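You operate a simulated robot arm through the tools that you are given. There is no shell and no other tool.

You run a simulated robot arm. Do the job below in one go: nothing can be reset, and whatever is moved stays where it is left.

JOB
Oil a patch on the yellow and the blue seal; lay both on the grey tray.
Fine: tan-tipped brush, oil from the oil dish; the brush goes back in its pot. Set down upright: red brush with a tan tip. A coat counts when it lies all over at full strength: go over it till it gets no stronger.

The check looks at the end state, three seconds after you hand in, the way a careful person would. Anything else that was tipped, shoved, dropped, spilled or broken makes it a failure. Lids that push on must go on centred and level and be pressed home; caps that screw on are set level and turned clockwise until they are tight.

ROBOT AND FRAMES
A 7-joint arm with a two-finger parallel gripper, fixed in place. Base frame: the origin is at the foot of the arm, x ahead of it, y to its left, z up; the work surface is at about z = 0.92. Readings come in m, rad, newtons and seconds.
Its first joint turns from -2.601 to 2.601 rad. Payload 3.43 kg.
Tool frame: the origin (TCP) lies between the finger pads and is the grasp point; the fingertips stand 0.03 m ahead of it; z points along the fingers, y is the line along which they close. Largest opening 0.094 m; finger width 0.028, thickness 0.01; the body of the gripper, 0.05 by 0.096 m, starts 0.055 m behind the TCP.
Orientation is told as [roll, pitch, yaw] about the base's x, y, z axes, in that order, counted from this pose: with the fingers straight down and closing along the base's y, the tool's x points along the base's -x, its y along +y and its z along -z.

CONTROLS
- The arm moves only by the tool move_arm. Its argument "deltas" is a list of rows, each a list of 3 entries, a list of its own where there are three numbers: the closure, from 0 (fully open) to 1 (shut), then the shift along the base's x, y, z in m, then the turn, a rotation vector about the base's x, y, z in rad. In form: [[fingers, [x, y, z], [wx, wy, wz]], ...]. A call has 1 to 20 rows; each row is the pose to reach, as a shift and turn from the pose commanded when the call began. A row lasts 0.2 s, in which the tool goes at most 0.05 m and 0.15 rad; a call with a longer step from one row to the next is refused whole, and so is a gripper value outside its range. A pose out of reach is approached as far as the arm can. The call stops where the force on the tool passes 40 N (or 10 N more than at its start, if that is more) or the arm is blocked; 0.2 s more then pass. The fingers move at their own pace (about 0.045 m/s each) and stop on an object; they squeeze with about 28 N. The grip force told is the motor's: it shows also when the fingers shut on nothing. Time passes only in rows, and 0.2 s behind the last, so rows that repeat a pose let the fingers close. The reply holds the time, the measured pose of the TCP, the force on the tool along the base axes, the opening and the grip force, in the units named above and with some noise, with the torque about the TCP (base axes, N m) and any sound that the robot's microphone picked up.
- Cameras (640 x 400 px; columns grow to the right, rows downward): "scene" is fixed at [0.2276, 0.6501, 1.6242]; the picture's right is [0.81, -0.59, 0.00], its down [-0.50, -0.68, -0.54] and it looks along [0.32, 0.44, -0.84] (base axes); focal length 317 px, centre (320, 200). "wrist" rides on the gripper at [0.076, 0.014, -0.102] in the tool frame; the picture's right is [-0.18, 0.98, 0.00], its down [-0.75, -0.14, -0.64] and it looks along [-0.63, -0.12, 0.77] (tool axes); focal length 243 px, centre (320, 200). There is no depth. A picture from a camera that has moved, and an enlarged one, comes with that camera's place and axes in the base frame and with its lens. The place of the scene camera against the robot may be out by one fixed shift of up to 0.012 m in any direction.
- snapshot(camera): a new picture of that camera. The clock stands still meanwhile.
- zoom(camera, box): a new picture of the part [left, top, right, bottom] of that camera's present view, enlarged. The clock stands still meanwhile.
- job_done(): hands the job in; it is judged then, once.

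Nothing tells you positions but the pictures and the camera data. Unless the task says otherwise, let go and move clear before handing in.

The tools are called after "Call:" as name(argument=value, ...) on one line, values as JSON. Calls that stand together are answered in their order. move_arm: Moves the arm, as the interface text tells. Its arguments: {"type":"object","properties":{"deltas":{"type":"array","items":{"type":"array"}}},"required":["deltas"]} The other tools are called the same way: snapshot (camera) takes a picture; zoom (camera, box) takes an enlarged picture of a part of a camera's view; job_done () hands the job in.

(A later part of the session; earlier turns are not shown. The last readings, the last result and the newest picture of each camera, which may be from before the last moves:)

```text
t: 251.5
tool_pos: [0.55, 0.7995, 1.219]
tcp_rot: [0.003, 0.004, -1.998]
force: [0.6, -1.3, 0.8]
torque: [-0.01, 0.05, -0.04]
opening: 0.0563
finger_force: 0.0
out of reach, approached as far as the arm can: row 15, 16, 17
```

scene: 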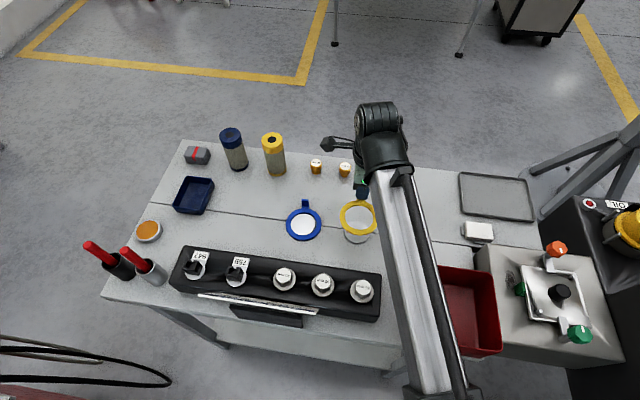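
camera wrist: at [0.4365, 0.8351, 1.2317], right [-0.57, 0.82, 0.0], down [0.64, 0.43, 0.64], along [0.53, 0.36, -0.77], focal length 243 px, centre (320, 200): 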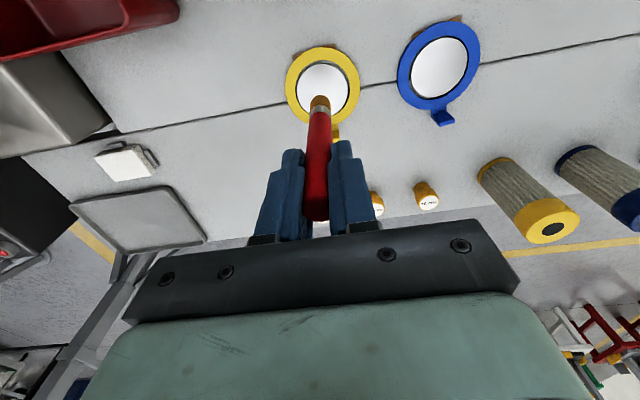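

The wrist's limit the negative way is about yaw −2.0 here, so a direct 180° turn isn't available. I'll test how far out the vertical tool really reaches over the tray at yaw −0.785 (tab pointing outward).

Call:
move_arm(deltas=[[0.4, [0.02, -0.006, 0], [0, 0, 0.087]], [0.4, [0.04, -0.012, 0], [0, 0, 0.174]], [0.4, [0.06, -0.018, -0.01], [0, 0, 0.261]], [0.4, [0.08, -0.024, -0.02], [0, 0, 0.348]], [0.4, [0.1, -0.03, -0.03], [0, 0, 0.435]], [0.4, [0.12, -0.036, -0.04], [0, 0, 0.522]], [0.4, [0.14, -0.042, -0.05], [0, 0, 0.609]], [0.4, [0.16, -0.048, -0.06], [0, 0, 0.696]], [0.4, [0.18, -0.054, -0.07], [0, 0, 0.783]], [0.4, [0.2, -0.06, -0.08], [0, 0, 0.87]], [0.4, [0.22, -0.066, -0.1], [0, 0, 0.957]], [0.4, [0.24, -0.072, -0.12], [0, 0, 1.044]], [0.4, [0.26, -0.078, -0.14], [0, 0, 1.131]], [0.4, [0.27, -0.08, -0.15], [0, 0, 1.213]], [0.4, [0.27, -0.08, -0.16], [0, 0, 1.213]]])

Call:
move_arm(deltas=[[0.4, [0.01, 0.01, 0], [0, 0, 0]], [0.4, [0.02, 0.02, 0], [0, 0, 0]], [0.4, [0.03, 0.03, 0], [0, 0, 0]], [0.4, [0.04, 0.04, 0], [0, 0, 0]], [0.4, [0.05, 0.05, 0], [0, 0, 0]], [0.4, [0.06, 0.06, 0], [0, 0, 0]], [0.4, [0.07, 0.07, 0], [0, 0, 0]], [0.4, [0.07, 0.07, 0], [0, 0, 0]]])

Call:
snapshot(camera="wrist")

Call:
snapshot(camera="scene")

```text
t: 254.7
tool_pos: [0.8213, 0.72, 1.0578]
tcp_rot: [0.003, 0.004, -0.785]
force: [-0.4, 0.8, 0.4]
torque: [-0.01, 0.02, -0.01]
opening: 0.0566
finger_force: 0.0
```

```text
t: 256.5
tool_pos: [0.8837, 0.7817, 1.058]
tcp_rot: [0.003, 0.003, -0.786]
force: [-0.8, -0.9, -0.3]
torque: [0.01, 0.03, 0.02]
opening: 0.0564
finger_force: 0.1
out of reach, approached as far as the arm can: row 7, 8
```

```text
taken
camera wrist: at [0.8413, 0.8457, 1.161], right [0.83, 0.56, 0.0], down [0.43, -0.64, 0.64], along [0.36, -0.53, -0.77], focal length 243 px, centre (320, 200)
```

wrist: 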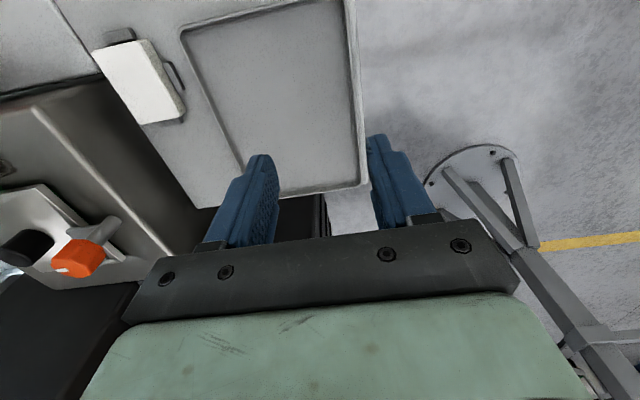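

```text
taken
```

scene: 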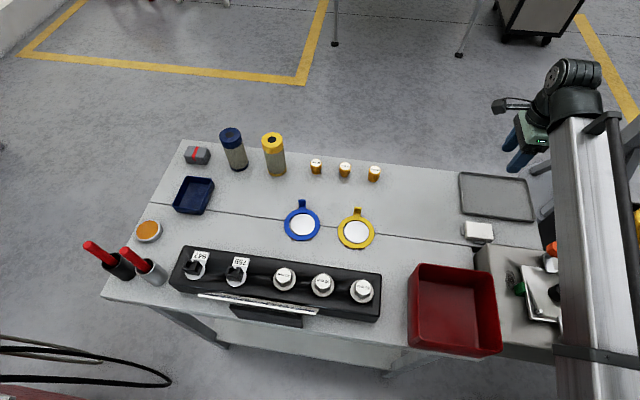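

The vertical tool reaches 1.18 m out here, nearly enough. I'll test the same spot lower down, at z ≈ 0.99, staying well above the tray.

Call:
move_arm(deltas=[[0.4, [0, 0, -0.02], [0, 0, 0]], [0.4, [0, 0, -0.04], [0, 0, 0]], [0.4, [0, 0, -0.06], [0, 0, 0]], [0.4, [0, 0, -0.068], [0, 0, 0]], [0.4, [0.01, 0.01, -0.068], [0, 0, 0]], [0.4, [0.02, 0.02, -0.068], [0, 0, 0]], [0.4, [0.02, 0.02, -0.068], [0, 0, 0]]])

Call:
snapshot(camera="wrist")

```text
t: 258.1
tool_pos: [0.894, 0.7933, 0.9887]
tcp_rot: [0.005, 0.004, -0.784]
force: [-0.7, -0.2, 0.3]
torque: [0.01, -0.04, 0.03]
opening: 0.0566
finger_force: 0.0
out of reach, approached as far as the arm can: row 6, 7
```

```text
taken
camera wrist: at [0.8507, 0.8553, 1.0916], right [0.83, 0.56, 0.0], down [0.43, -0.64, 0.64], along [0.36, -0.53, -0.77], focal length 243 px, centre (320, 200)
```

wrist: 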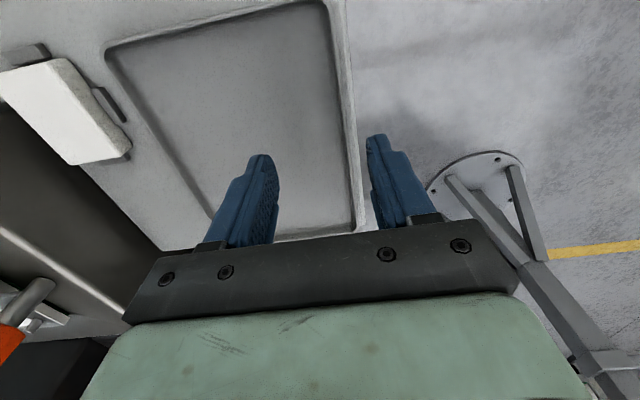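

At z ≈ 0.99 the tool reaches 1.195 m, so I can lay the seals on the tray as they are, tab outward. Now a clean view of the tray from higher up to measure it.

Call:
move_arm(deltas=[[0.4, [-0.005, -0.005, 0.04], [0, 0, 0]], [0.4, [-0.015, -0.015, 0.08], [0, 0, 0]], [0.4, [-0.025, -0.025, 0.12], [0, 0, 0]], [0.4, [-0.035, -0.035, 0.16], [0, 0, 0]], [0.4, [-0.05, -0.055, 0.2], [0, 0, 0]], [0.4, [-0.054, -0.06, 0.22], [0, 0, 0]], [0.4, [-0.054, -0.06, 0.22], [0, 0, 0]]])

Call:
snapshot(camera="wrist")

Call:
zoom(camera="scene", box=[440, 150, 560, 240])

```text
t: 259.7
tool_pos: [0.8398, 0.7315, 1.2092]
tcp_rot: [0.001, 0.005, -0.786]
force: [-0.3, -0.4, 0.2]
torque: [-0.01, -0.01, 0.01]
opening: 0.0563
finger_force: 0.0
```

```text
taken
camera wrist: at [0.7968, 0.7947, 1.312], right [0.83, 0.56, 0.0], down [0.43, -0.64, 0.64], along [0.36, -0.53, -0.77], focal length 243 px, centre (320, 200)
```

wrist: 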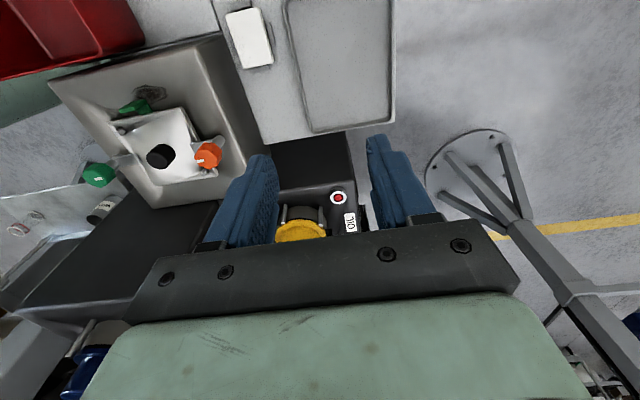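

```text
4.44 times, centred on (500, 195) of scene
camera zoom: at [0.2276, 0.6501, 1.6242], right [0.81, -0.59, 0.0], down [-0.5, -0.68, -0.54], along [0.32, 0.44, -0.84], focal length 1409 px, centre (-480, 222)
```

zoom: 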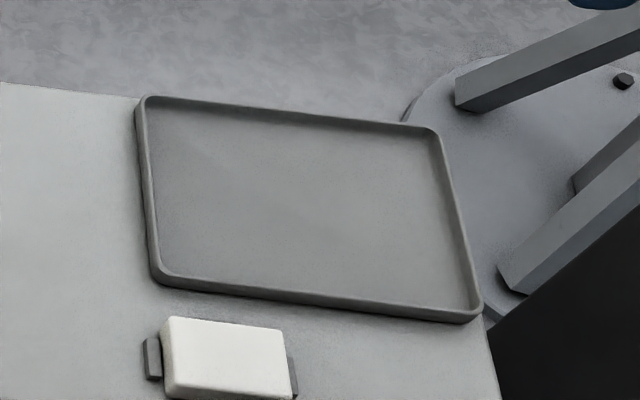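

The tray measures about 0.17 × 0.12 m inside, so two 89 mm rings will have to overlap by a few millimetres at the sides, away from the oiled strips. I'll fetch the yellow seal first, by its tab.

Call:
move_arm(deltas=[[0.4, [-0.03, 0.02, 0], [0, 0, 0.005]], [0.4, [-0.06, 0.04, 0], [0, 0, 0.01]], [0.4, [-0.09, 0.06, 0], [0, 0, 0.015]], [0.4, [-0.12, 0.08, 0], [0, 0, 0.02]], [0.4, [-0.15, 0.1, 0], [0, 0, 0.025]], [0.4, [-0.18, 0.12, 0], [0, 0, 0.03]], [0.4, [-0.21, 0.14, -0.01], [0, 0, 0.035]], [0.4, [-0.24, 0.16, -0.03], [0, 0, 0.04]], [0.4, [-0.27, 0.18, -0.05], [0, 0, 0.045]], [0.4, [-0.3008, 0.1975, -0.07], [0, 0, 0.05]], [0.4, [-0.3008, 0.1975, -0.089], [0, 0, 0.05]], [0.4, [-0.3008, 0.1975, -0.089], [0, 0, 0.05]]])

Call:
snapshot(camera="wrist")

Call:
zoom(camera="wrist", box=[225, 40, 345, 140])

```text
t: 262.3
tool_pos: [0.5394, 0.929, 1.1202]
tcp_rot: [0.003, 0.003, -0.735]
force: [0.1, 0.3, 0.3]
torque: [0.0, 0.0, 0.01]
opening: 0.0566
finger_force: 0.1
```

```text
taken
camera wrist: at [0.4928, 0.9908, 1.2225], right [0.8, 0.6, 0.0], down [0.46, -0.61, 0.64], along [0.39, -0.51, -0.77], focal length 243 px, centre (320, 200)
```

wrist: 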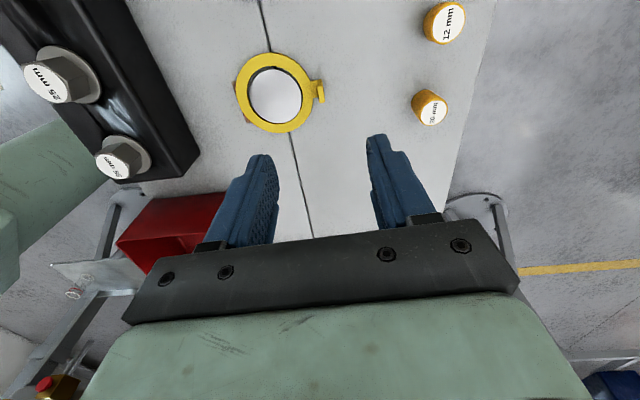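

```text
4.00 times, centred on (285, 90) of wrist
camera zoom: at [0.4928, 0.9908, 1.2225], right [0.8, 0.6, 0.0], down [0.46, -0.61, 0.64], along [0.39, -0.51, -0.77], focal length 970 px, centre (460, 640)
```

zoom: 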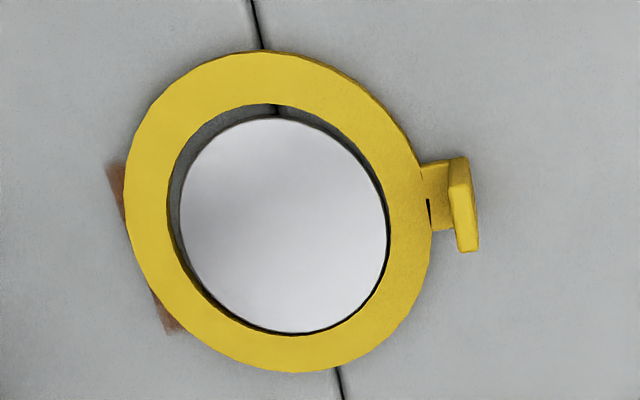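

The tab lines up between the fingers. Going down and closing on it.

Call:
move_arm(deltas=[[0.4, [0.0012, 0.0009, -0.03], [0, 0, 0]], [0.4, [0.0012, 0.0009, -0.06], [0, 0, 0]], [0.4, [0.0012, 0.0009, -0.09], [0, 0, 0]], [0.4, [0.0012, 0.0009, -0.12], [0, 0, 0]], [0.4, [0.0012, 0.0009, -0.145], [0, 0, 0]], [0.4, [0.0012, 0.0009, -0.157], [0, 0, 0]], [0.4, [0.0012, 0.0009, -0.157], [0, 0, 0]], [0.55, [0.0012, 0.0009, -0.157], [0, 0, 0]], [0.7, [0.0012, 0.0009, -0.157], [0, 0, 0]], [0.85, [0.0012, 0.0009, -0.157], [0, 0, 0]], [1, [0.0012, 0.0009, -0.157], [0, 0, 0]], [1, [0.0012, 0.0009, -0.157], [0, 0, 0]], [1, [0.0012, 0.0009, -0.157], [0, 0, 0]]])

Call:
snapshot(camera="wrist")

```text
t: 265.1
tool_pos: [0.5402, 0.9303, 0.9644]
tcp_rot: [0.001, 0.004, -0.737]
force: [-0.4, 0.0, 1.6]
torque: [-0.05, 0.08, 0.03]
opening: 0.0048
finger_force: 27.8
```

```text
taken
camera wrist: at [0.4943, 0.9915, 1.0658], right [0.8, 0.6, 0.0], down [0.46, -0.61, 0.64], along [0.39, -0.51, -0.77], focal length 243 px, centre (320, 200)
```

wrist: 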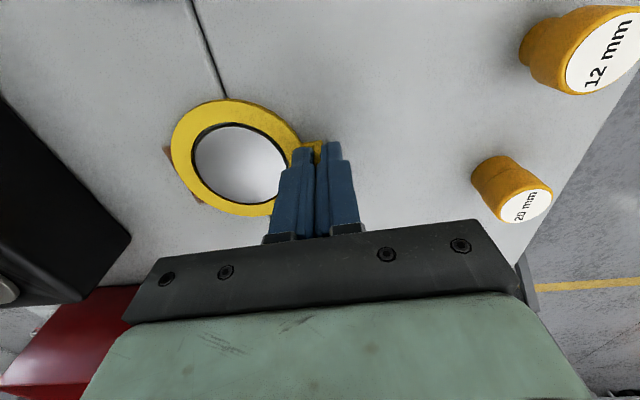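

Gripped. Lifting straight up off the seat.

Call:
move_arm(deltas=[[1, [0, 0, 0.005], [0, 0, 0]], [1, [0, 0, 0.012], [0, 0, 0]], [1, [0, 0, 0.025], [0, 0, 0]], [1, [0, 0, 0.05], [0, 0, 0]], [1, [0, 0, 0.085], [0, 0, 0]], [1, [0, 0, 0.11], [0, 0, 0]], [1, [0, 0, 0.11], [0, 0, 0]]])

Call:
zoom(camera="wrist", box=[150, 80, 310, 225])

Call:
zoom(camera="scene", box=[310, 180, 410, 260])

```text
t: 266.7
tool_pos: [0.5404, 0.9308, 1.073]
tcp_rot: [0.001, 0.004, -0.736]
force: [-0.2, -0.4, -0.8]
torque: [0.01, 0.0, -0.02]
opening: 0.0047
finger_force: 28.4
```

```text
2.76 times, centred on (230, 152) of wrist
camera zoom: at [0.4943, 0.9918, 1.1763], right [0.8, 0.6, 0.0], down [0.46, -0.61, 0.64], along [0.39, -0.51, -0.77], focal length 669 px, centre (568, 331)
```

zoom: 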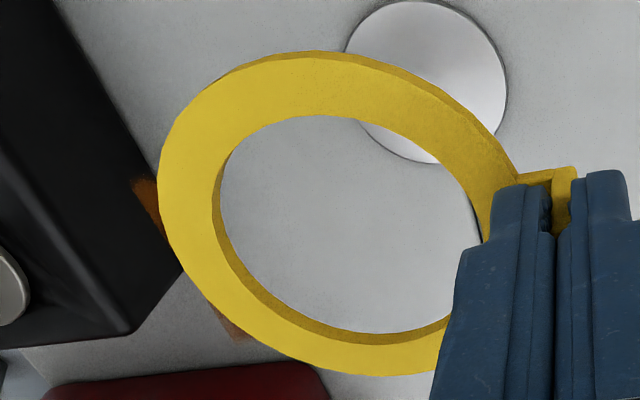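

```text
5.00 times, centred on (360, 220) of scene
camera zoom: at [0.2276, 0.6501, 1.6242], right [0.81, -0.59, 0.0], down [-0.5, -0.68, -0.54], along [0.32, 0.44, -0.84], focal length 1585 px, centre (120, 100)
```

zoom: 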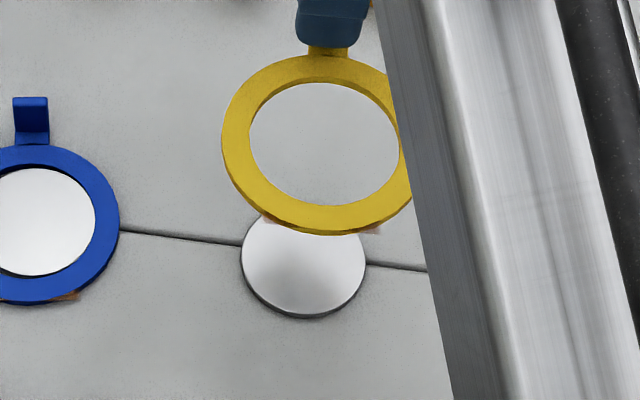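

No oil inside the hole, so the patch is only that strip. I'll zoom at its ends against the dark background, to judge how solid the coat is.

Call:
zoom(camera="wrist", box=[170, 125, 220, 175])

Call:
zoom(camera="wrist", box=[185, 165, 235, 215])

Call:
zoom(camera="scene", box=[340, 205, 390, 235])

```text
8.00 times, centred on (195, 150) of wrist
camera zoom: at [0.4943, 0.9918, 1.1763], right [0.8, 0.6, 0.0], down [0.46, -0.61, 0.64], along [0.39, -0.51, -0.77], focal length 1941 px, centre (1320, 600)
```

zoom: 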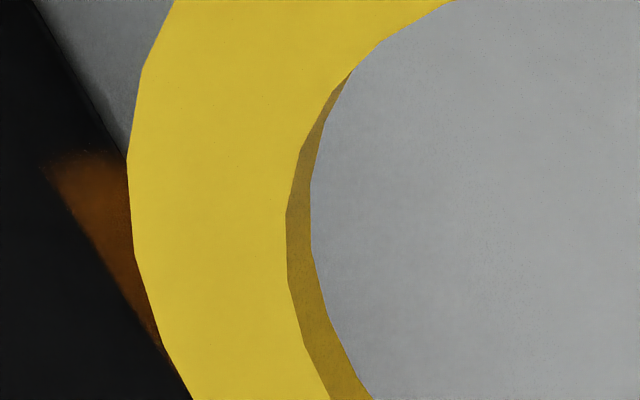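

```text
8.00 times, centred on (210, 190) of wrist
camera zoom: at [0.4943, 0.9918, 1.1763], right [0.8, 0.6, 0.0], down [0.46, -0.61, 0.64], along [0.39, -0.51, -0.77], focal length 1941 px, centre (1200, 280)
```

zoom: 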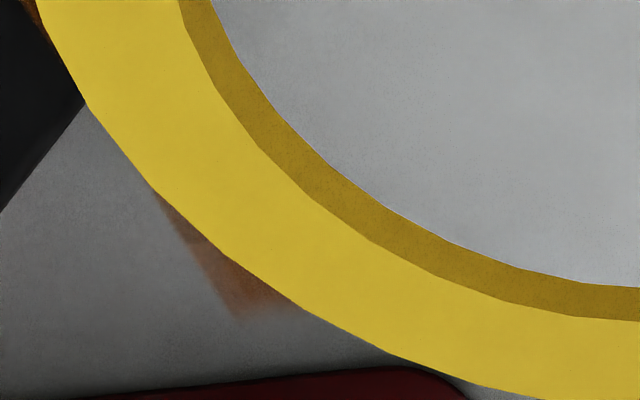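

```text
12.80 times, centred on (365, 220) of scene
camera zoom: at [0.2276, 0.6501, 1.6242], right [0.81, -0.59, 0.0], down [-0.5, -0.68, -0.54], along [0.32, 0.44, -0.84], focal length 4058 px, centre (-256, -56)
```

zoom: 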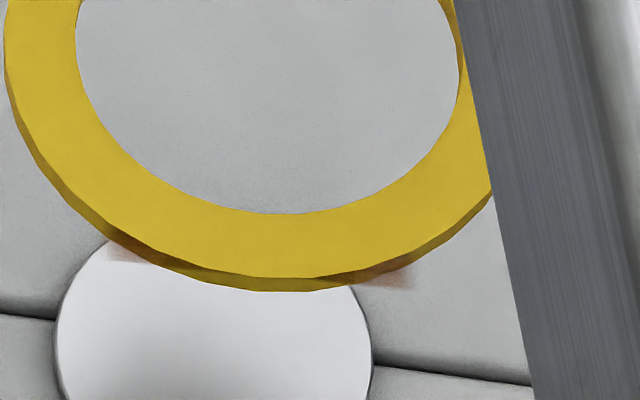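

The strip's ends look solid against black and faded only at the very rim; further strokes no longer changed it. Now I carry the yellow seal over to the tray's left end.

Call:
move_arm(deltas=[[1, [0.01, -0.005, 0.0], [0, 0, 0]], [1, [0.04, -0.018, 0.0], [0, 0, -0.005]], [1, [0.075, -0.034, 0.0], [0, 0, -0.01]], [1, [0.112, -0.051, 0.0], [0, 0, -0.015]], [1, [0.149, -0.068, 0.0], [0, 0, -0.02]], [1, [0.186, -0.085, 0.0], [0, 0, -0.03]], [1, [0.223, -0.102, 0.0], [0, 0, -0.035]], [1, [0.26, -0.118, -0.005], [0, 0, -0.04]], [1, [0.29, -0.132, -0.01], [0, 0, -0.045]], [1, [0.3096, -0.1408, -0.015], [0, 0, -0.05]], [1, [0.3096, -0.1408, -0.02], [0, 0, -0.05]], [1, [0.3096, -0.1408, -0.02], [0, 0, -0.05]]])

Call:
snapshot(camera="wrist")

Call:
zoom(camera="scene", box=[440, 150, 560, 240])

```text
t: 269.3
tool_pos: [0.8495, 0.789, 1.0541]
tcp_rot: [0.002, 0.003, -0.785]
force: [0.3, 1.5, -1.0]
torque: [0.02, 0.0, 0.04]
opening: 0.0046
finger_force: 28.2
```

```text
taken
camera wrist: at [0.8066, 0.8528, 1.1558], right [0.83, 0.56, 0.0], down [0.43, -0.64, 0.64], along [0.36, -0.53, -0.77], focal length 243 px, centre (320, 200)
```

wrist: 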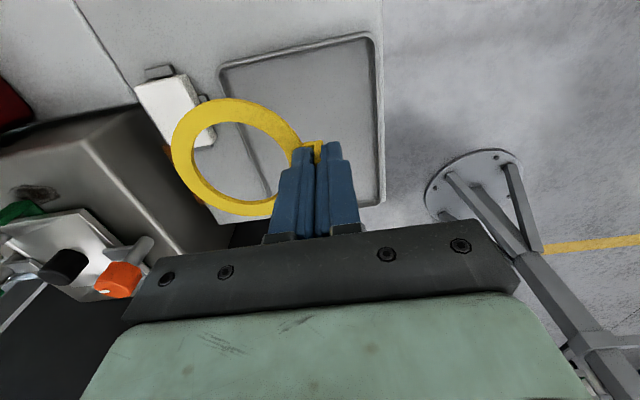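

```text
4.44 times, centred on (500, 195) of scene
camera zoom: at [0.2276, 0.6501, 1.6242], right [0.81, -0.59, 0.0], down [-0.5, -0.68, -0.54], along [0.32, 0.44, -0.84], focal length 1409 px, centre (-480, 222)
```

zoom: 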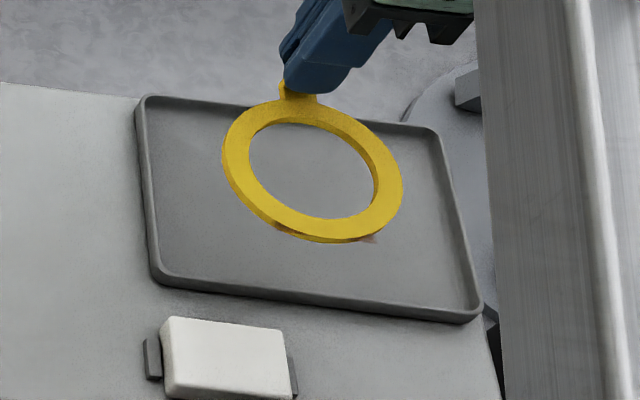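

I can see ring and tray together. I'll move toward the tray's left end while lowering to about 12 mm above the rim, then check where the ring sits.

Call:
move_arm(deltas=[[1, [0, 0, -0.02], [0, 0, 0]], [1, [0, 0, -0.04], [0, 0, 0]], [1, [0.008, 0.007, -0.055], [0, 0, 0]], [1, [0.017, 0.014, -0.06], [0, 0, 0]], [1, [0.0255, 0.02, -0.062], [0, 0, 0]], [1, [0.0255, 0.02, -0.062], [0, 0, 0]]])

Call:
snapshot(camera="wrist")

Call:
zoom(camera="scene", box=[440, 150, 560, 240])

```text
t: 270.7
tool_pos: [0.8741, 0.8097, 0.9929]
tcp_rot: [0.003, 0.002, -0.786]
force: [0.3, 0.3, -1.2]
torque: [0.02, -0.02, -0.03]
opening: 0.0046
finger_force: 27.8
```

```text
taken
camera wrist: at [0.8321, 0.8725, 1.0938], right [0.83, 0.56, 0.0], down [0.43, -0.64, 0.64], along [0.36, -0.53, -0.77], focal length 243 px, centre (320, 200)
```

wrist: 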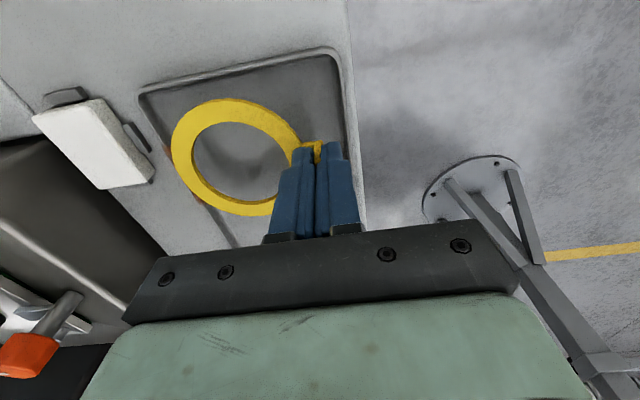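

```text
4.44 times, centred on (500, 195) of scene
camera zoom: at [0.2276, 0.6501, 1.6242], right [0.81, -0.59, 0.0], down [-0.5, -0.68, -0.54], along [0.32, 0.44, -0.84], focal length 1409 px, centre (-480, 222)
```

zoom: 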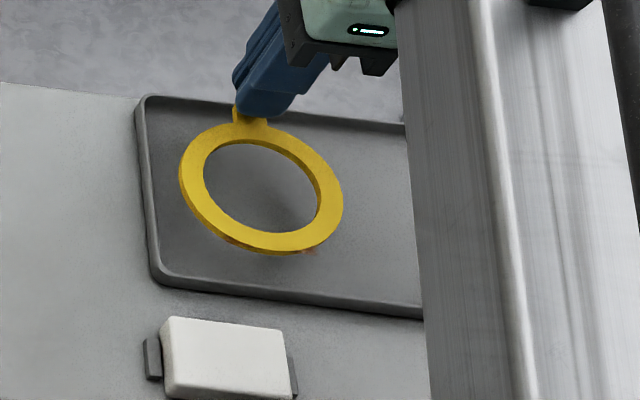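

The ring hangs over the tray's left end. I'll zoom in from both cameras to judge the margins to the rim.

Call:
zoom(camera="wrist", box=[130, 30, 370, 180])

Call:
zoom(camera="scene", box=[460, 165, 530, 225])

```text
2.67 times, centred on (250, 105) of wrist
camera zoom: at [0.8321, 0.8725, 1.0938], right [0.83, 0.56, 0.0], down [0.43, -0.64, 0.64], along [0.36, -0.53, -0.77], focal length 647 px, centre (507, 453)
```

zoom: 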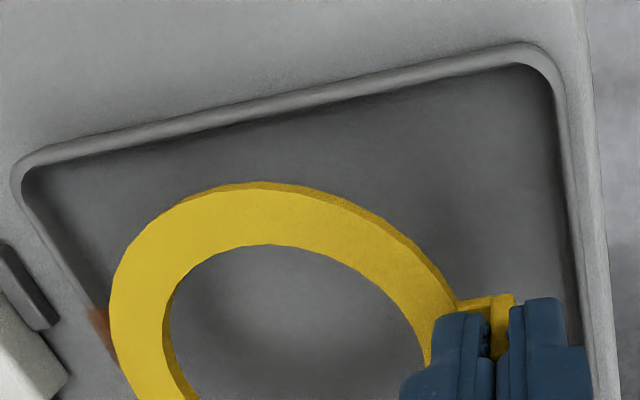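

```text
6.67 times, centred on (495, 195) of scene
camera zoom: at [0.2276, 0.6501, 1.6242], right [0.81, -0.59, 0.0], down [-0.5, -0.68, -0.54], along [0.32, 0.44, -0.84], focal length 2114 px, centre (-847, 233)
```

zoom: 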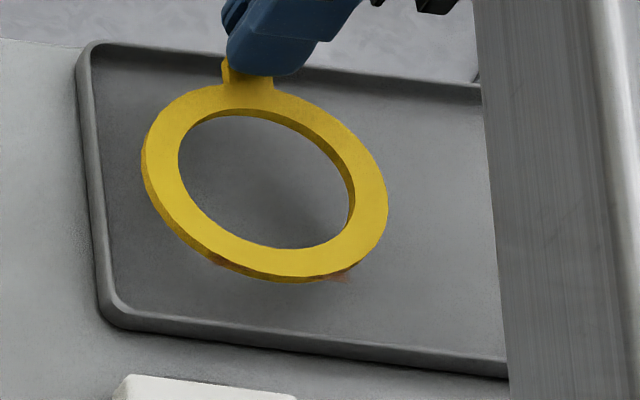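

Both cameras agree there's about 9 mm to spare at the left end and the near side. I'll shift 6–7 mm toward the left end, then lower gently to the floor of the tray.

Call:
move_arm(deltas=[[1, [-0.0035, 0.0012, 0], [0, 0, 0]], [1, [-0.0067, 0.0025, -0.004], [0, 0, 0]], [1, [-0.0067, 0.0025, -0.01], [0, 0, 0]], [1, [-0.0067, 0.0025, -0.015], [0, 0, 0]], [1, [-0.0067, 0.0025, -0.015], [0, 0, 0]]])

Call:
zoom(camera="scene", box=[460, 165, 530, 225])

Call:
zoom(camera="wrist", box=[130, 30, 370, 180])

```text
t: 271.9
tool_pos: [0.8686, 0.8119, 0.9766]
tcp_rot: [0.001, 0.003, -0.786]
force: [0.3, 0.0, -1.0]
torque: [0.01, 0.0, 0.01]
opening: 0.0046
finger_force: 27.8
```

```text
6.67 times, centred on (495, 195) of scene
camera zoom: at [0.2276, 0.6501, 1.6242], right [0.81, -0.59, 0.0], down [-0.5, -0.68, -0.54], along [0.32, 0.44, -0.84], focal length 2114 px, centre (-847, 233)
```

zoom: 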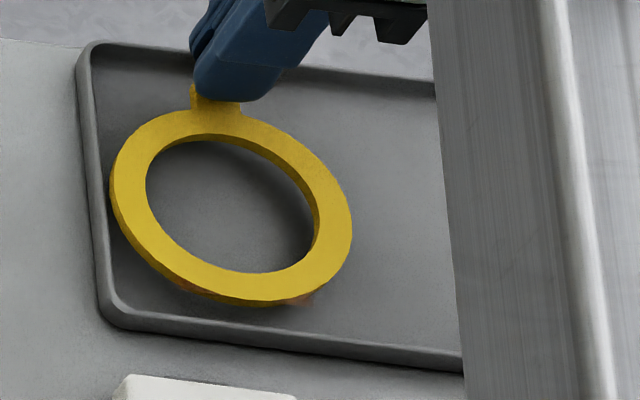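

```text
2.67 times, centred on (250, 105) of wrist
camera zoom: at [0.8256, 0.8755, 1.0788], right [0.83, 0.56, 0.0], down [0.43, -0.64, 0.64], along [0.36, -0.53, -0.77], focal length 647 px, centre (507, 453)
```

zoom: 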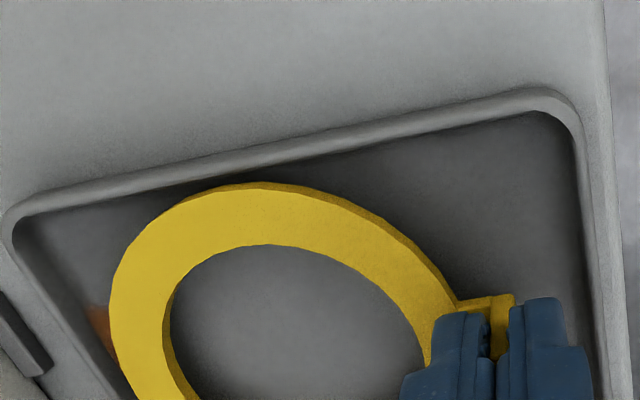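

Margins look small but positive (about 2 mm). I'll nudge 1.5 mm back from the left wall and lower the rest in small steps.

Call:
move_arm(deltas=[[1, [0.0012, -0.0012, 0], [0, 0, 0]], [1, [0.0012, -0.0012, -0.002], [0, 0, 0]], [1, [0.0012, -0.0012, -0.004], [0, 0, 0]], [1, [0.0012, -0.0012, -0.004], [0, 0, 0]]])

```text
t: 272.9
tool_pos: [0.8699, 0.811, 0.9719]
tcp_rot: [0.002, 0.004, -0.786]
force: [-0.2, -0.2, -0.2]
torque: [0.01, -0.02, 0.02]
opening: 0.0045
finger_force: 27.6
```

Call:
move_arm(deltas=[[1, [0, 0, -0.0015], [0, 0, 0]], [1, [0, 0, -0.003], [0, 0, 0]], [1, [0, 0, -0.003], [0, 0, 0]]])

Call:
zoom(camera="wrist", box=[130, 30, 370, 180])

Call:
zoom(camera="scene", box=[460, 165, 530, 225])

```text
t: 273.7
tool_pos: [0.8691, 0.8121, 0.9694]
tcp_rot: [0.001, 0.003, -0.785]
force: [0.4, 0.6, -0.1]
torque: [0.02, -0.02, -0.02]
opening: 0.0047
finger_force: 27.7
```

```text
2.67 times, centred on (250, 105) of wrist
camera zoom: at [0.8268, 0.8745, 1.0717], right [0.83, 0.56, 0.0], down [0.43, -0.64, 0.64], along [0.36, -0.53, -0.77], focal length 647 px, centre (507, 453)
```

zoom: 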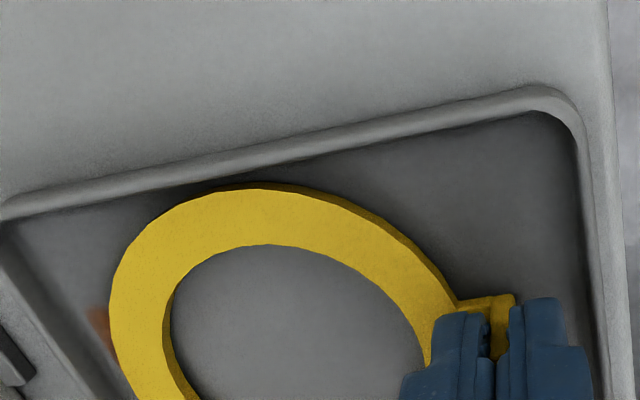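

```text
6.67 times, centred on (495, 195) of scene
camera zoom: at [0.2276, 0.6501, 1.6242], right [0.81, -0.59, 0.0], down [-0.5, -0.68, -0.54], along [0.32, 0.44, -0.84], focal length 2114 px, centre (-847, 233)
```

zoom: 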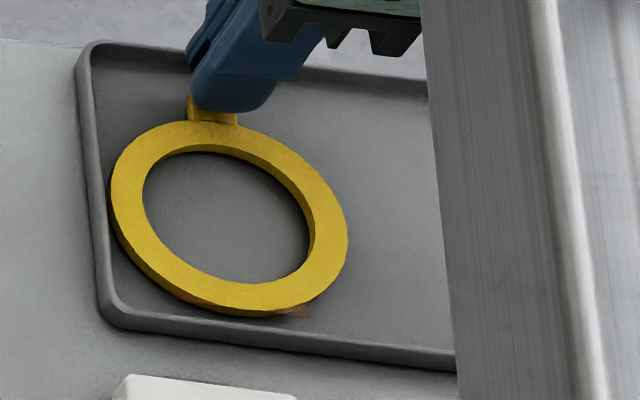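

Inside the rim on all sides. Continuing to contact.

Call:
move_arm(deltas=[[1, [0, 0, -0.0015], [0, 0, 0]], [1, [0, 0, -0.003], [0, 0, 0]], [1, [0, 0, -0.003], [0, 0, 0]]])

```text
t: 274.5
tool_pos: [0.8684, 0.8114, 0.967]
tcp_rot: [0.005, 0.004, -0.786]
force: [0.7, 1.0, 8.4]
torque: [-0.05, -0.01, -0.03]
opening: 0.0046
finger_force: 27.8
```

Resting on the tray's floor. I'll open only a few millimetres (the far rim is close to the outer finger), rise straight up, and look.

Call:
move_arm(deltas=[[1, [0, 0, 0.0008], [0, 0, 0]], [0.93, [0, 0, 0.0008], [0, 0, 0]], [0.89, [0, 0, 0.0008], [0, 0, 0]], [0.885, [0, 0, 0.0008], [0, 0, 0]], [0.885, [0, 0, 0.0008], [0, 0, 0]], [0.885, [0, 0, 0.008], [0, 0, 0]], [0.885, [0, 0, 0.02], [0, 0, 0]], [0.885, [0, 0, 0.045], [0, 0, 0]], [0.885, [-0.02, -0.02, 0.085], [0, 0, 0]], [0.885, [-0.03, -0.03, 0.11], [0, 0, 0]], [0.885, [-0.03, -0.03, 0.11], [0, 0, 0]]])

Call:
snapshot(camera="wrist")

Call:
zoom(camera="scene", box=[440, 150, 560, 240])

```text
t: 276.9
tool_pos: [0.8407, 0.7832, 1.0766]
tcp_rot: [0.002, 0.004, -0.785]
force: [0.3, 0.5, 0.6]
torque: [-0.01, 0.01, 0.01]
opening: 0.0109
finger_force: 0.0
```

```text
taken
camera wrist: at [0.7971, 0.8452, 1.1792], right [0.83, 0.56, 0.0], down [0.43, -0.64, 0.64], along [0.36, -0.53, -0.77], focal length 243 px, centre (320, 200)
```

wrist: 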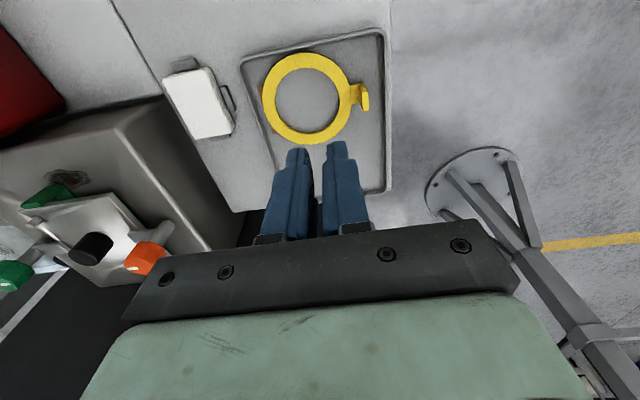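

```text
4.44 times, centred on (500, 195) of scene
camera zoom: at [0.2276, 0.6501, 1.6242], right [0.81, -0.59, 0.0], down [-0.5, -0.68, -0.54], along [0.32, 0.44, -0.84], focal length 1409 px, centre (-480, 222)
```

zoom: 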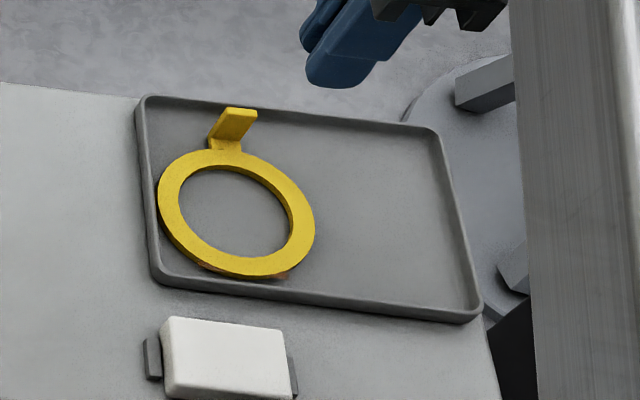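

The yellow seal lies flat at the tray's left end. Now over to the blue seal's tab, near (0.440, 1.031), turned to match it.

Call:
move_arm(deltas=[[0.6, [-0.02, 0.01, 0.02], [0, 0, 0]], [0.4, [-0.05, 0.03, 0.0434], [0, 0, 0.015]], [0.4, [-0.085, 0.052, 0.0434], [0, 0, 0.03]], [0.4, [-0.12, 0.074, 0.0434], [0, 0, 0.05]], [0.4, [-0.155, 0.096, 0.0434], [0, 0, 0.07]], [0.4, [-0.19, 0.118, 0.0434], [0, 0, 0.09]], [0.4, [-0.225, 0.139, 0.0434], [0, 0, 0.11]], [0.4, [-0.26, 0.161, 0.0434], [0, 0, 0.13]], [0.4, [-0.295, 0.182, 0.0434], [0, 0, 0.145]], [0.4, [-0.33, 0.204, 0.0434], [0, 0, 0.16]], [0.4, [-0.365, 0.226, 0.0434], [0, 0, 0.17]], [0.4, [-0.3904, 0.2413, 0.0434], [0, 0, 0.175]], [0.4, [-0.4004, 0.2475, 0.0434], [0, 0, 0.175]], [0.4, [-0.4004, 0.2475, 0.0434], [0, 0, 0.175]]])

Call:
snapshot(camera="wrist")

Call:
zoom(camera="wrist", box=[225, 40, 345, 140])

```text
t: 279.9
tool_pos: [0.4377, 1.0276, 1.1197]
tcp_rot: [0.0, 0.003, -0.609]
force: [0.4, -0.5, -0.2]
torque: [-0.03, -0.01, -0.01]
opening: 0.0564
finger_force: 0.2
```

```text
taken
camera wrist: at [0.3859, 1.0831, 1.2225], right [0.71, 0.7, 0.0], down [0.54, -0.55, 0.64], along [0.45, -0.46, -0.77], focal length 243 px, centre (320, 200)
```

wrist: 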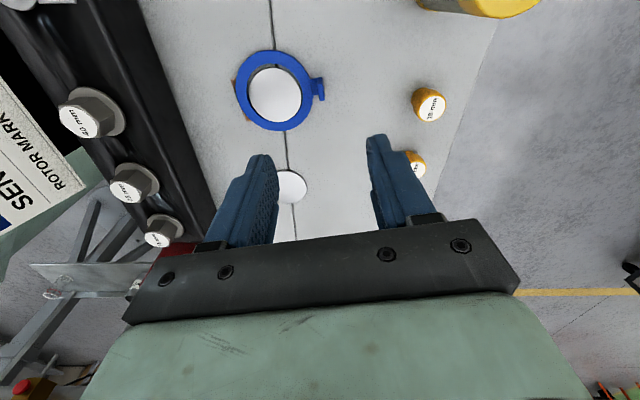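

```text
4.00 times, centred on (285, 90) of wrist
camera zoom: at [0.3859, 1.0831, 1.2225], right [0.71, 0.7, 0.0], down [0.54, -0.55, 0.64], along [0.45, -0.46, -0.77], focal length 970 px, centre (460, 640)
```

zoom: 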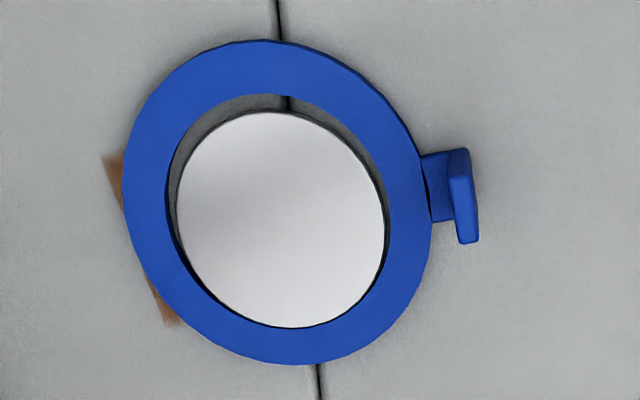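

The view matches the yellow one before its grip. Going down and closing.

Call:
move_arm(deltas=[[0.4, [0.0009, 0.0009, -0.03], [0, 0, 0]], [0.4, [0.0009, 0.0009, -0.06], [0, 0, 0]], [0.4, [0.0009, 0.0009, -0.09], [0, 0, 0]], [0.4, [0.0009, 0.0009, -0.12], [0, 0, 0]], [0.4, [0.0009, 0.0009, -0.145], [0, 0, 0]], [0.4, [0.0009, 0.0009, -0.156], [0, 0, 0]], [0.4, [0.0009, 0.0009, -0.156], [0, 0, 0]], [0.55, [0.0009, 0.0009, -0.156], [0, 0, 0]], [0.7, [0.0009, 0.0009, -0.156], [0, 0, 0]], [0.85, [0.0009, 0.0009, -0.156], [0, 0, 0]], [1, [0.0009, 0.0009, -0.156], [0, 0, 0]], [1, [0.0009, 0.0009, -0.156], [0, 0, 0]], [1, [0.0009, 0.0009, -0.156], [0, 0, 0]]])

Call:
snapshot(camera="wrist")

```text
t: 282.7
tool_pos: [0.44, 1.0285, 0.9629]
tcp_rot: [0.003, 0.003, -0.611]
force: [0.0, -0.2, -0.5]
torque: [-0.01, 0.02, 0.05]
opening: 0.0047
finger_force: 28.0
```

```text
taken
camera wrist: at [0.3868, 1.0836, 1.0662], right [0.71, 0.7, 0.0], down [0.54, -0.55, 0.64], along [0.45, -0.46, -0.77], focal length 243 px, centre (320, 200)
```

wrist: 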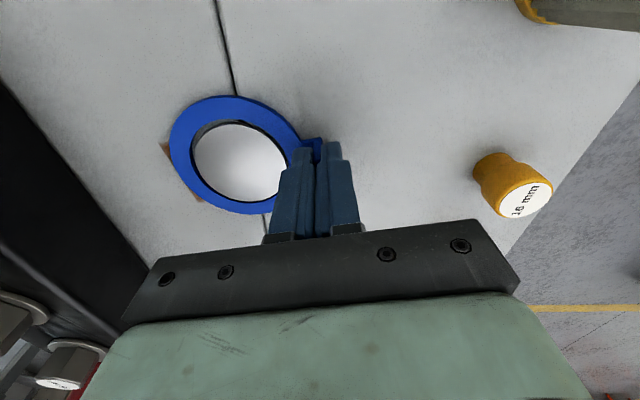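

Gripped. Lifting off the seat and carrying it toward the tray's right end.

Call:
move_arm(deltas=[[1, [0, 0, 0.005], [0, 0, 0]], [1, [0, 0, 0.012], [0, 0, 0]], [1, [0, 0, 0.03], [0, 0, 0]], [1, [0, 0, 0.06], [0, 0, 0]], [1, [0.01, -0.006, 0.1], [0, 0, 0]], [1, [0.04, -0.025, 0.11], [0, 0, -0.015]], [1, [0.075, -0.046, 0.11], [0, 0, -0.03]], [1, [0.11, -0.068, 0.11], [0, 0, -0.045]], [1, [0.145, -0.089, 0.11], [0, 0, -0.06]], [1, [0.18, -0.111, 0.11], [0, 0, -0.075]], [1, [0.215, -0.132, 0.11], [0, 0, -0.09]], [1, [0.25, -0.154, 0.11], [0, 0, -0.105]], [1, [0.285, -0.176, 0.11], [0, 0, -0.12]], [1, [0.32, -0.197, 0.11], [0, 0, -0.135]], [1, [0.355, -0.219, 0.105], [0, 0, -0.15]], [1, [0.39, -0.24, 0.1], [0, 0, -0.165]], [1, [0.425, -0.262, 0.095], [0, 0, -0.175]], [1, [0.455, -0.28, 0.09], [0, 0, -0.175]], [1, [0.465, -0.2865, 0.088], [0, 0, -0.175]], [1, [0.465, -0.2865, 0.088], [0, 0, -0.175]]])

Call:
snapshot(camera="wrist")

Call:
zoom(camera="scene", box=[440, 150, 560, 240])

```text
t: 286.9
tool_pos: [0.9058, 0.742, 1.0521]
tcp_rot: [0.001, 0.004, -0.785]
force: [-0.6, 0.0, -1.0]
torque: [0.03, -0.03, 0.0]
opening: 0.0045
finger_force: 28.1
```

```text
taken
camera wrist: at [0.8628, 0.8051, 1.1538], right [0.83, 0.56, 0.0], down [0.43, -0.64, 0.64], along [0.36, -0.53, -0.77], focal length 243 px, centre (320, 200)
```

wrist: 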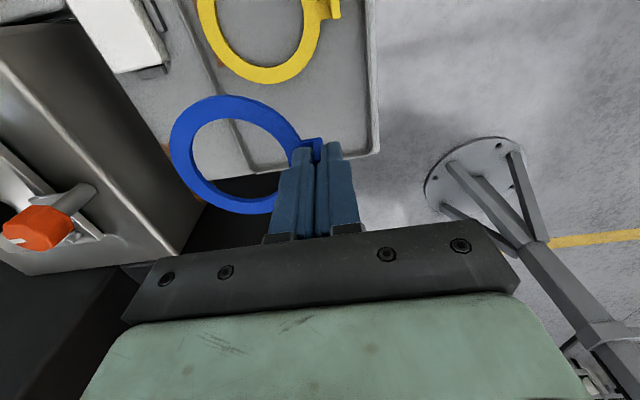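

```text
4.44 times, centred on (500, 195) of scene
camera zoom: at [0.2276, 0.6501, 1.6242], right [0.81, -0.59, 0.0], down [-0.5, -0.68, -0.54], along [0.32, 0.44, -0.84], focal length 1409 px, centre (-480, 222)
```

zoom: 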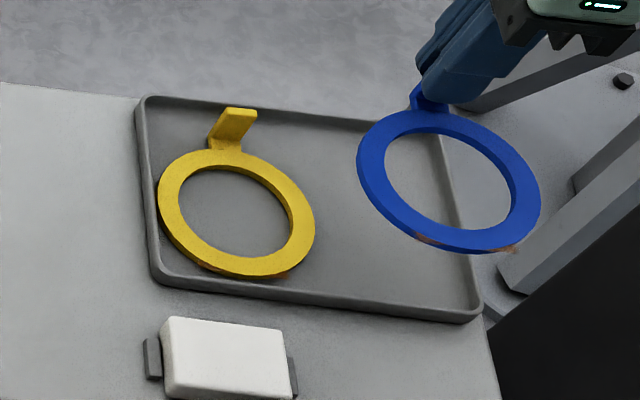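

The blue ring hangs over the right end but still a little too near. I'll move it outward by about 21 mm and 4 mm toward the right end while lowering to just above the rim.

Call:
move_arm(deltas=[[1, [0, 0, -0.02], [0, 0, 0]], [1, [0.004, 0.003, -0.04], [0, 0, 0]], [1, [0.009, 0.006, -0.05], [0, 0, 0]], [1, [0.014, 0.0095, -0.055], [0, 0, 0]], [1, [0.018, 0.0124, -0.058], [0, 0, 0]], [1, [0.018, 0.0124, -0.06], [0, 0, 0]], [1, [0.018, 0.0124, -0.06], [0, 0, 0]]])

Call:
zoom(camera="wrist", box=[130, 0, 390, 240])

Call:
zoom(camera="scene", box=[455, 165, 555, 235])

```text
t: 288.5
tool_pos: [0.9229, 0.7556, 0.9917]
tcp_rot: [0.002, 0.004, -0.786]
force: [-0.7, 0.2, 0.0]
torque: [-0.01, -0.02, 0.03]
opening: 0.0045
finger_force: 28.0
```

```text
1.67 times, centred on (260, 120) of wrist
camera zoom: at [0.8803, 0.8187, 1.0941], right [0.83, 0.56, 0.0], down [0.43, -0.64, 0.64], along [0.36, -0.53, -0.77], focal length 404 px, centre (420, 333)
```

zoom: 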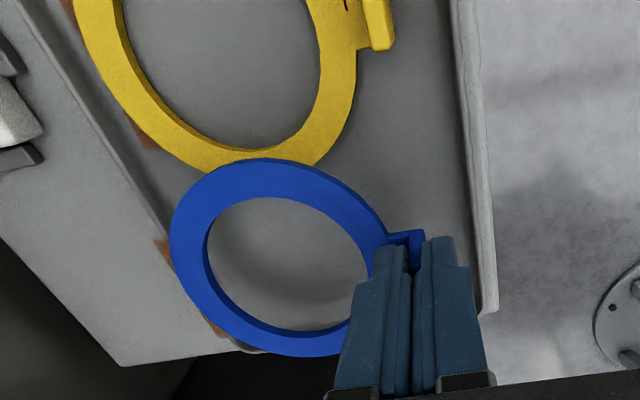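

```text
5.71 times, centred on (505, 200) of scene
camera zoom: at [0.2276, 0.6501, 1.6242], right [0.81, -0.59, 0.0], down [-0.5, -0.68, -0.54], along [0.32, 0.44, -0.84], focal length 1812 px, centre (-737, 200)
```

zoom: 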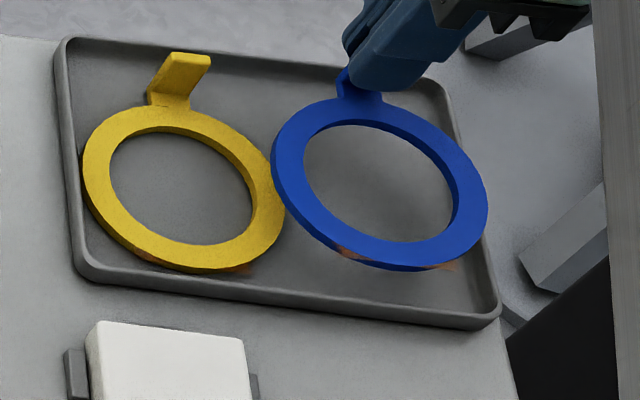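

The blue ring is just inside the right wall and will overlap the yellow band at the side by about 18 mm, clear of both oiled strips. I'll ease it slightly nearer and lower it in steps.

Call:
move_arm(deltas=[[1, [-0.002, -0.0008, -0.002], [0, 0, 0]], [1, [-0.0039, -0.0017, -0.006], [0, 0, 0]], [1, [-0.0039, -0.0017, -0.011], [0, 0, 0]], [1, [-0.0039, -0.0017, -0.014], [0, 0, 0]], [1, [-0.0039, -0.0017, -0.014], [0, 0, 0]]])

Call:
zoom(camera="scene", box=[455, 165, 555, 235])

Call:
zoom(camera="wrist", box=[130, 0, 390, 240])

```text
t: 289.7
tool_pos: [0.9199, 0.7545, 0.9781]
tcp_rot: [0.002, 0.003, -0.785]
force: [0.9, -0.3, 0.1]
torque: [0.03, -0.03, 0.01]
opening: 0.0048
finger_force: 28.3
```

```text
5.71 times, centred on (505, 200) of scene
camera zoom: at [0.2276, 0.6501, 1.6242], right [0.81, -0.59, 0.0], down [-0.5, -0.68, -0.54], along [0.32, 0.44, -0.84], focal length 1812 px, centre (-737, 200)
```

zoom: 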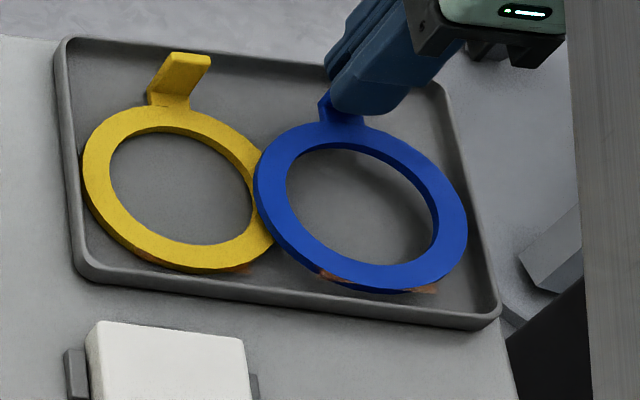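

```text
1.67 times, centred on (260, 120) of wrist
camera zoom: at [0.8764, 0.8174, 1.0802], right [0.83, 0.56, 0.0], down [0.43, -0.64, 0.64], along [0.36, -0.53, -0.77], focal length 404 px, centre (420, 333)
```

zoom: 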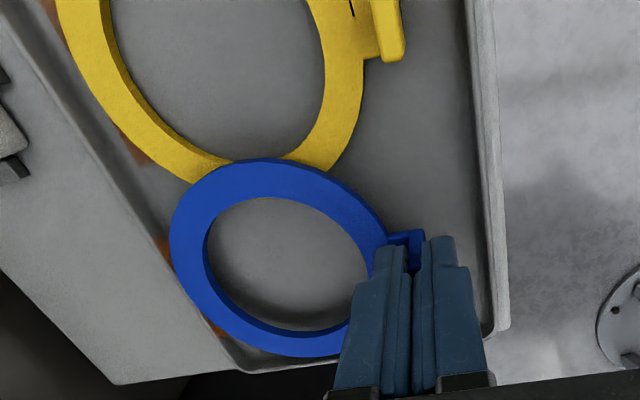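

There's 4–8 mm to spare at the right wall. I'll shift 2.5 mm that way and lower to contact.

Call:
move_arm(deltas=[[1, [0.0018, -0.0018, 0], [0, 0, 0]], [1, [0.0018, -0.0018, -0.002], [0, 0, 0]], [1, [0.0018, -0.0018, -0.004], [0, 0, 0]], [1, [0.0018, -0.0018, -0.004], [0, 0, 0]]])

```text
t: 290.7
tool_pos: [0.9211, 0.7531, 0.9735]
tcp_rot: [0.003, 0.002, -0.786]
force: [-0.3, 0.0, -0.1]
torque: [0.0, -0.02, 0.01]
opening: 0.0045
finger_force: 27.8
```

Call:
move_arm(deltas=[[1, [0, 0, -0.001], [0, 0, 0]], [1, [0, 0, -0.002], [0, 0, 0]], [1, [0, 0, -0.002], [0, 0, 0]]])

Call:
zoom(camera="scene", box=[455, 165, 555, 235])

```text
t: 291.5
tool_pos: [0.9215, 0.7524, 0.9718]
tcp_rot: [0.004, 0.004, -0.785]
force: [1.5, 1.5, 3.8]
torque: [0.02, 0.18, -0.01]
opening: 0.0047
finger_force: 28.1
```

```text
5.71 times, centred on (505, 200) of scene
camera zoom: at [0.2276, 0.6501, 1.6242], right [0.81, -0.59, 0.0], down [-0.5, -0.68, -0.54], along [0.32, 0.44, -0.84], focal length 1812 px, centre (-737, 200)
```

zoom: 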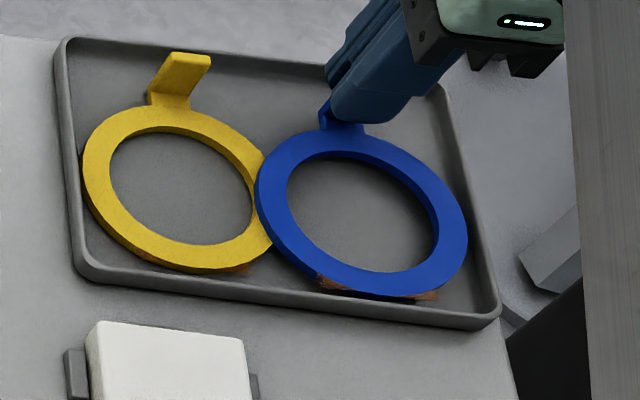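

It touches down lightly on the yellow's band. Releasing with a small opening and rising straight up.

Call:
move_arm(deltas=[[0.95, [0, 0, 0], [0, 0, 0]], [0.91, [0, 0, 0], [0, 0, 0]], [0.885, [0, 0, 0], [0, 0, 0]], [0.885, [0, 0, 0], [0, 0, 0]], [0.885, [0, 0, 0], [0, 0, 0]], [0.885, [0, 0, 0.008], [0, 0, 0]], [0.885, [0, 0, 0.02], [0, 0, 0]], [0.885, [0, 0, 0.045], [0, 0, 0]], [0.885, [-0.02, -0.02, 0.08], [0, 0, 0]], [0.885, [-0.045, -0.045, 0.11], [0, 0, 0]], [0.885, [-0.045, -0.045, 0.11], [0, 0, 0]]])

Call:
snapshot(camera="wrist")

Call:
zoom(camera="scene", box=[455, 165, 555, 235])

```text
t: 293.9
tool_pos: [0.8753, 0.7065, 1.0812]
tcp_rot: [0.004, 0.004, -0.786]
force: [0.1, 1.0, -0.7]
torque: [0.01, 0.02, 0.03]
opening: 0.0107
finger_force: 0.1
```

```text
taken
camera wrist: at [0.8328, 0.7698, 1.1845], right [0.83, 0.56, 0.0], down [0.43, -0.64, 0.64], along [0.36, -0.53, -0.77], focal length 243 px, centre (320, 200)
```

wrist: 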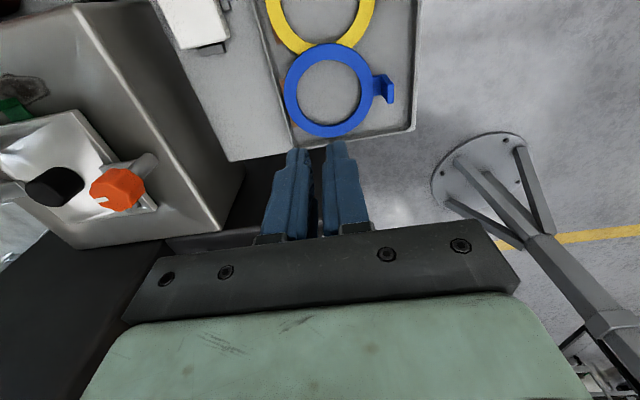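

```text
5.71 times, centred on (505, 200) of scene
camera zoom: at [0.2276, 0.6501, 1.6242], right [0.81, -0.59, 0.0], down [-0.5, -0.68, -0.54], along [0.32, 0.44, -0.84], focal length 1812 px, centre (-737, 200)
```

zoom: 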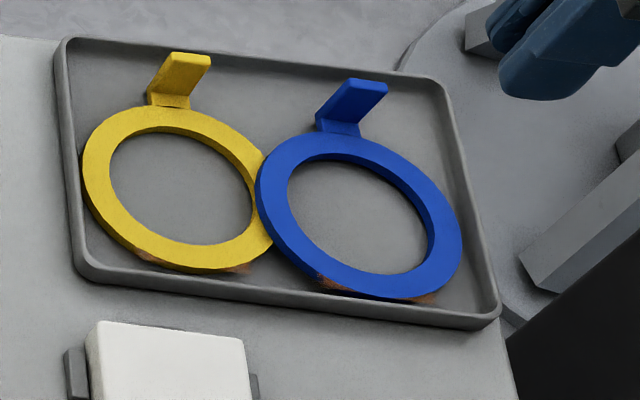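

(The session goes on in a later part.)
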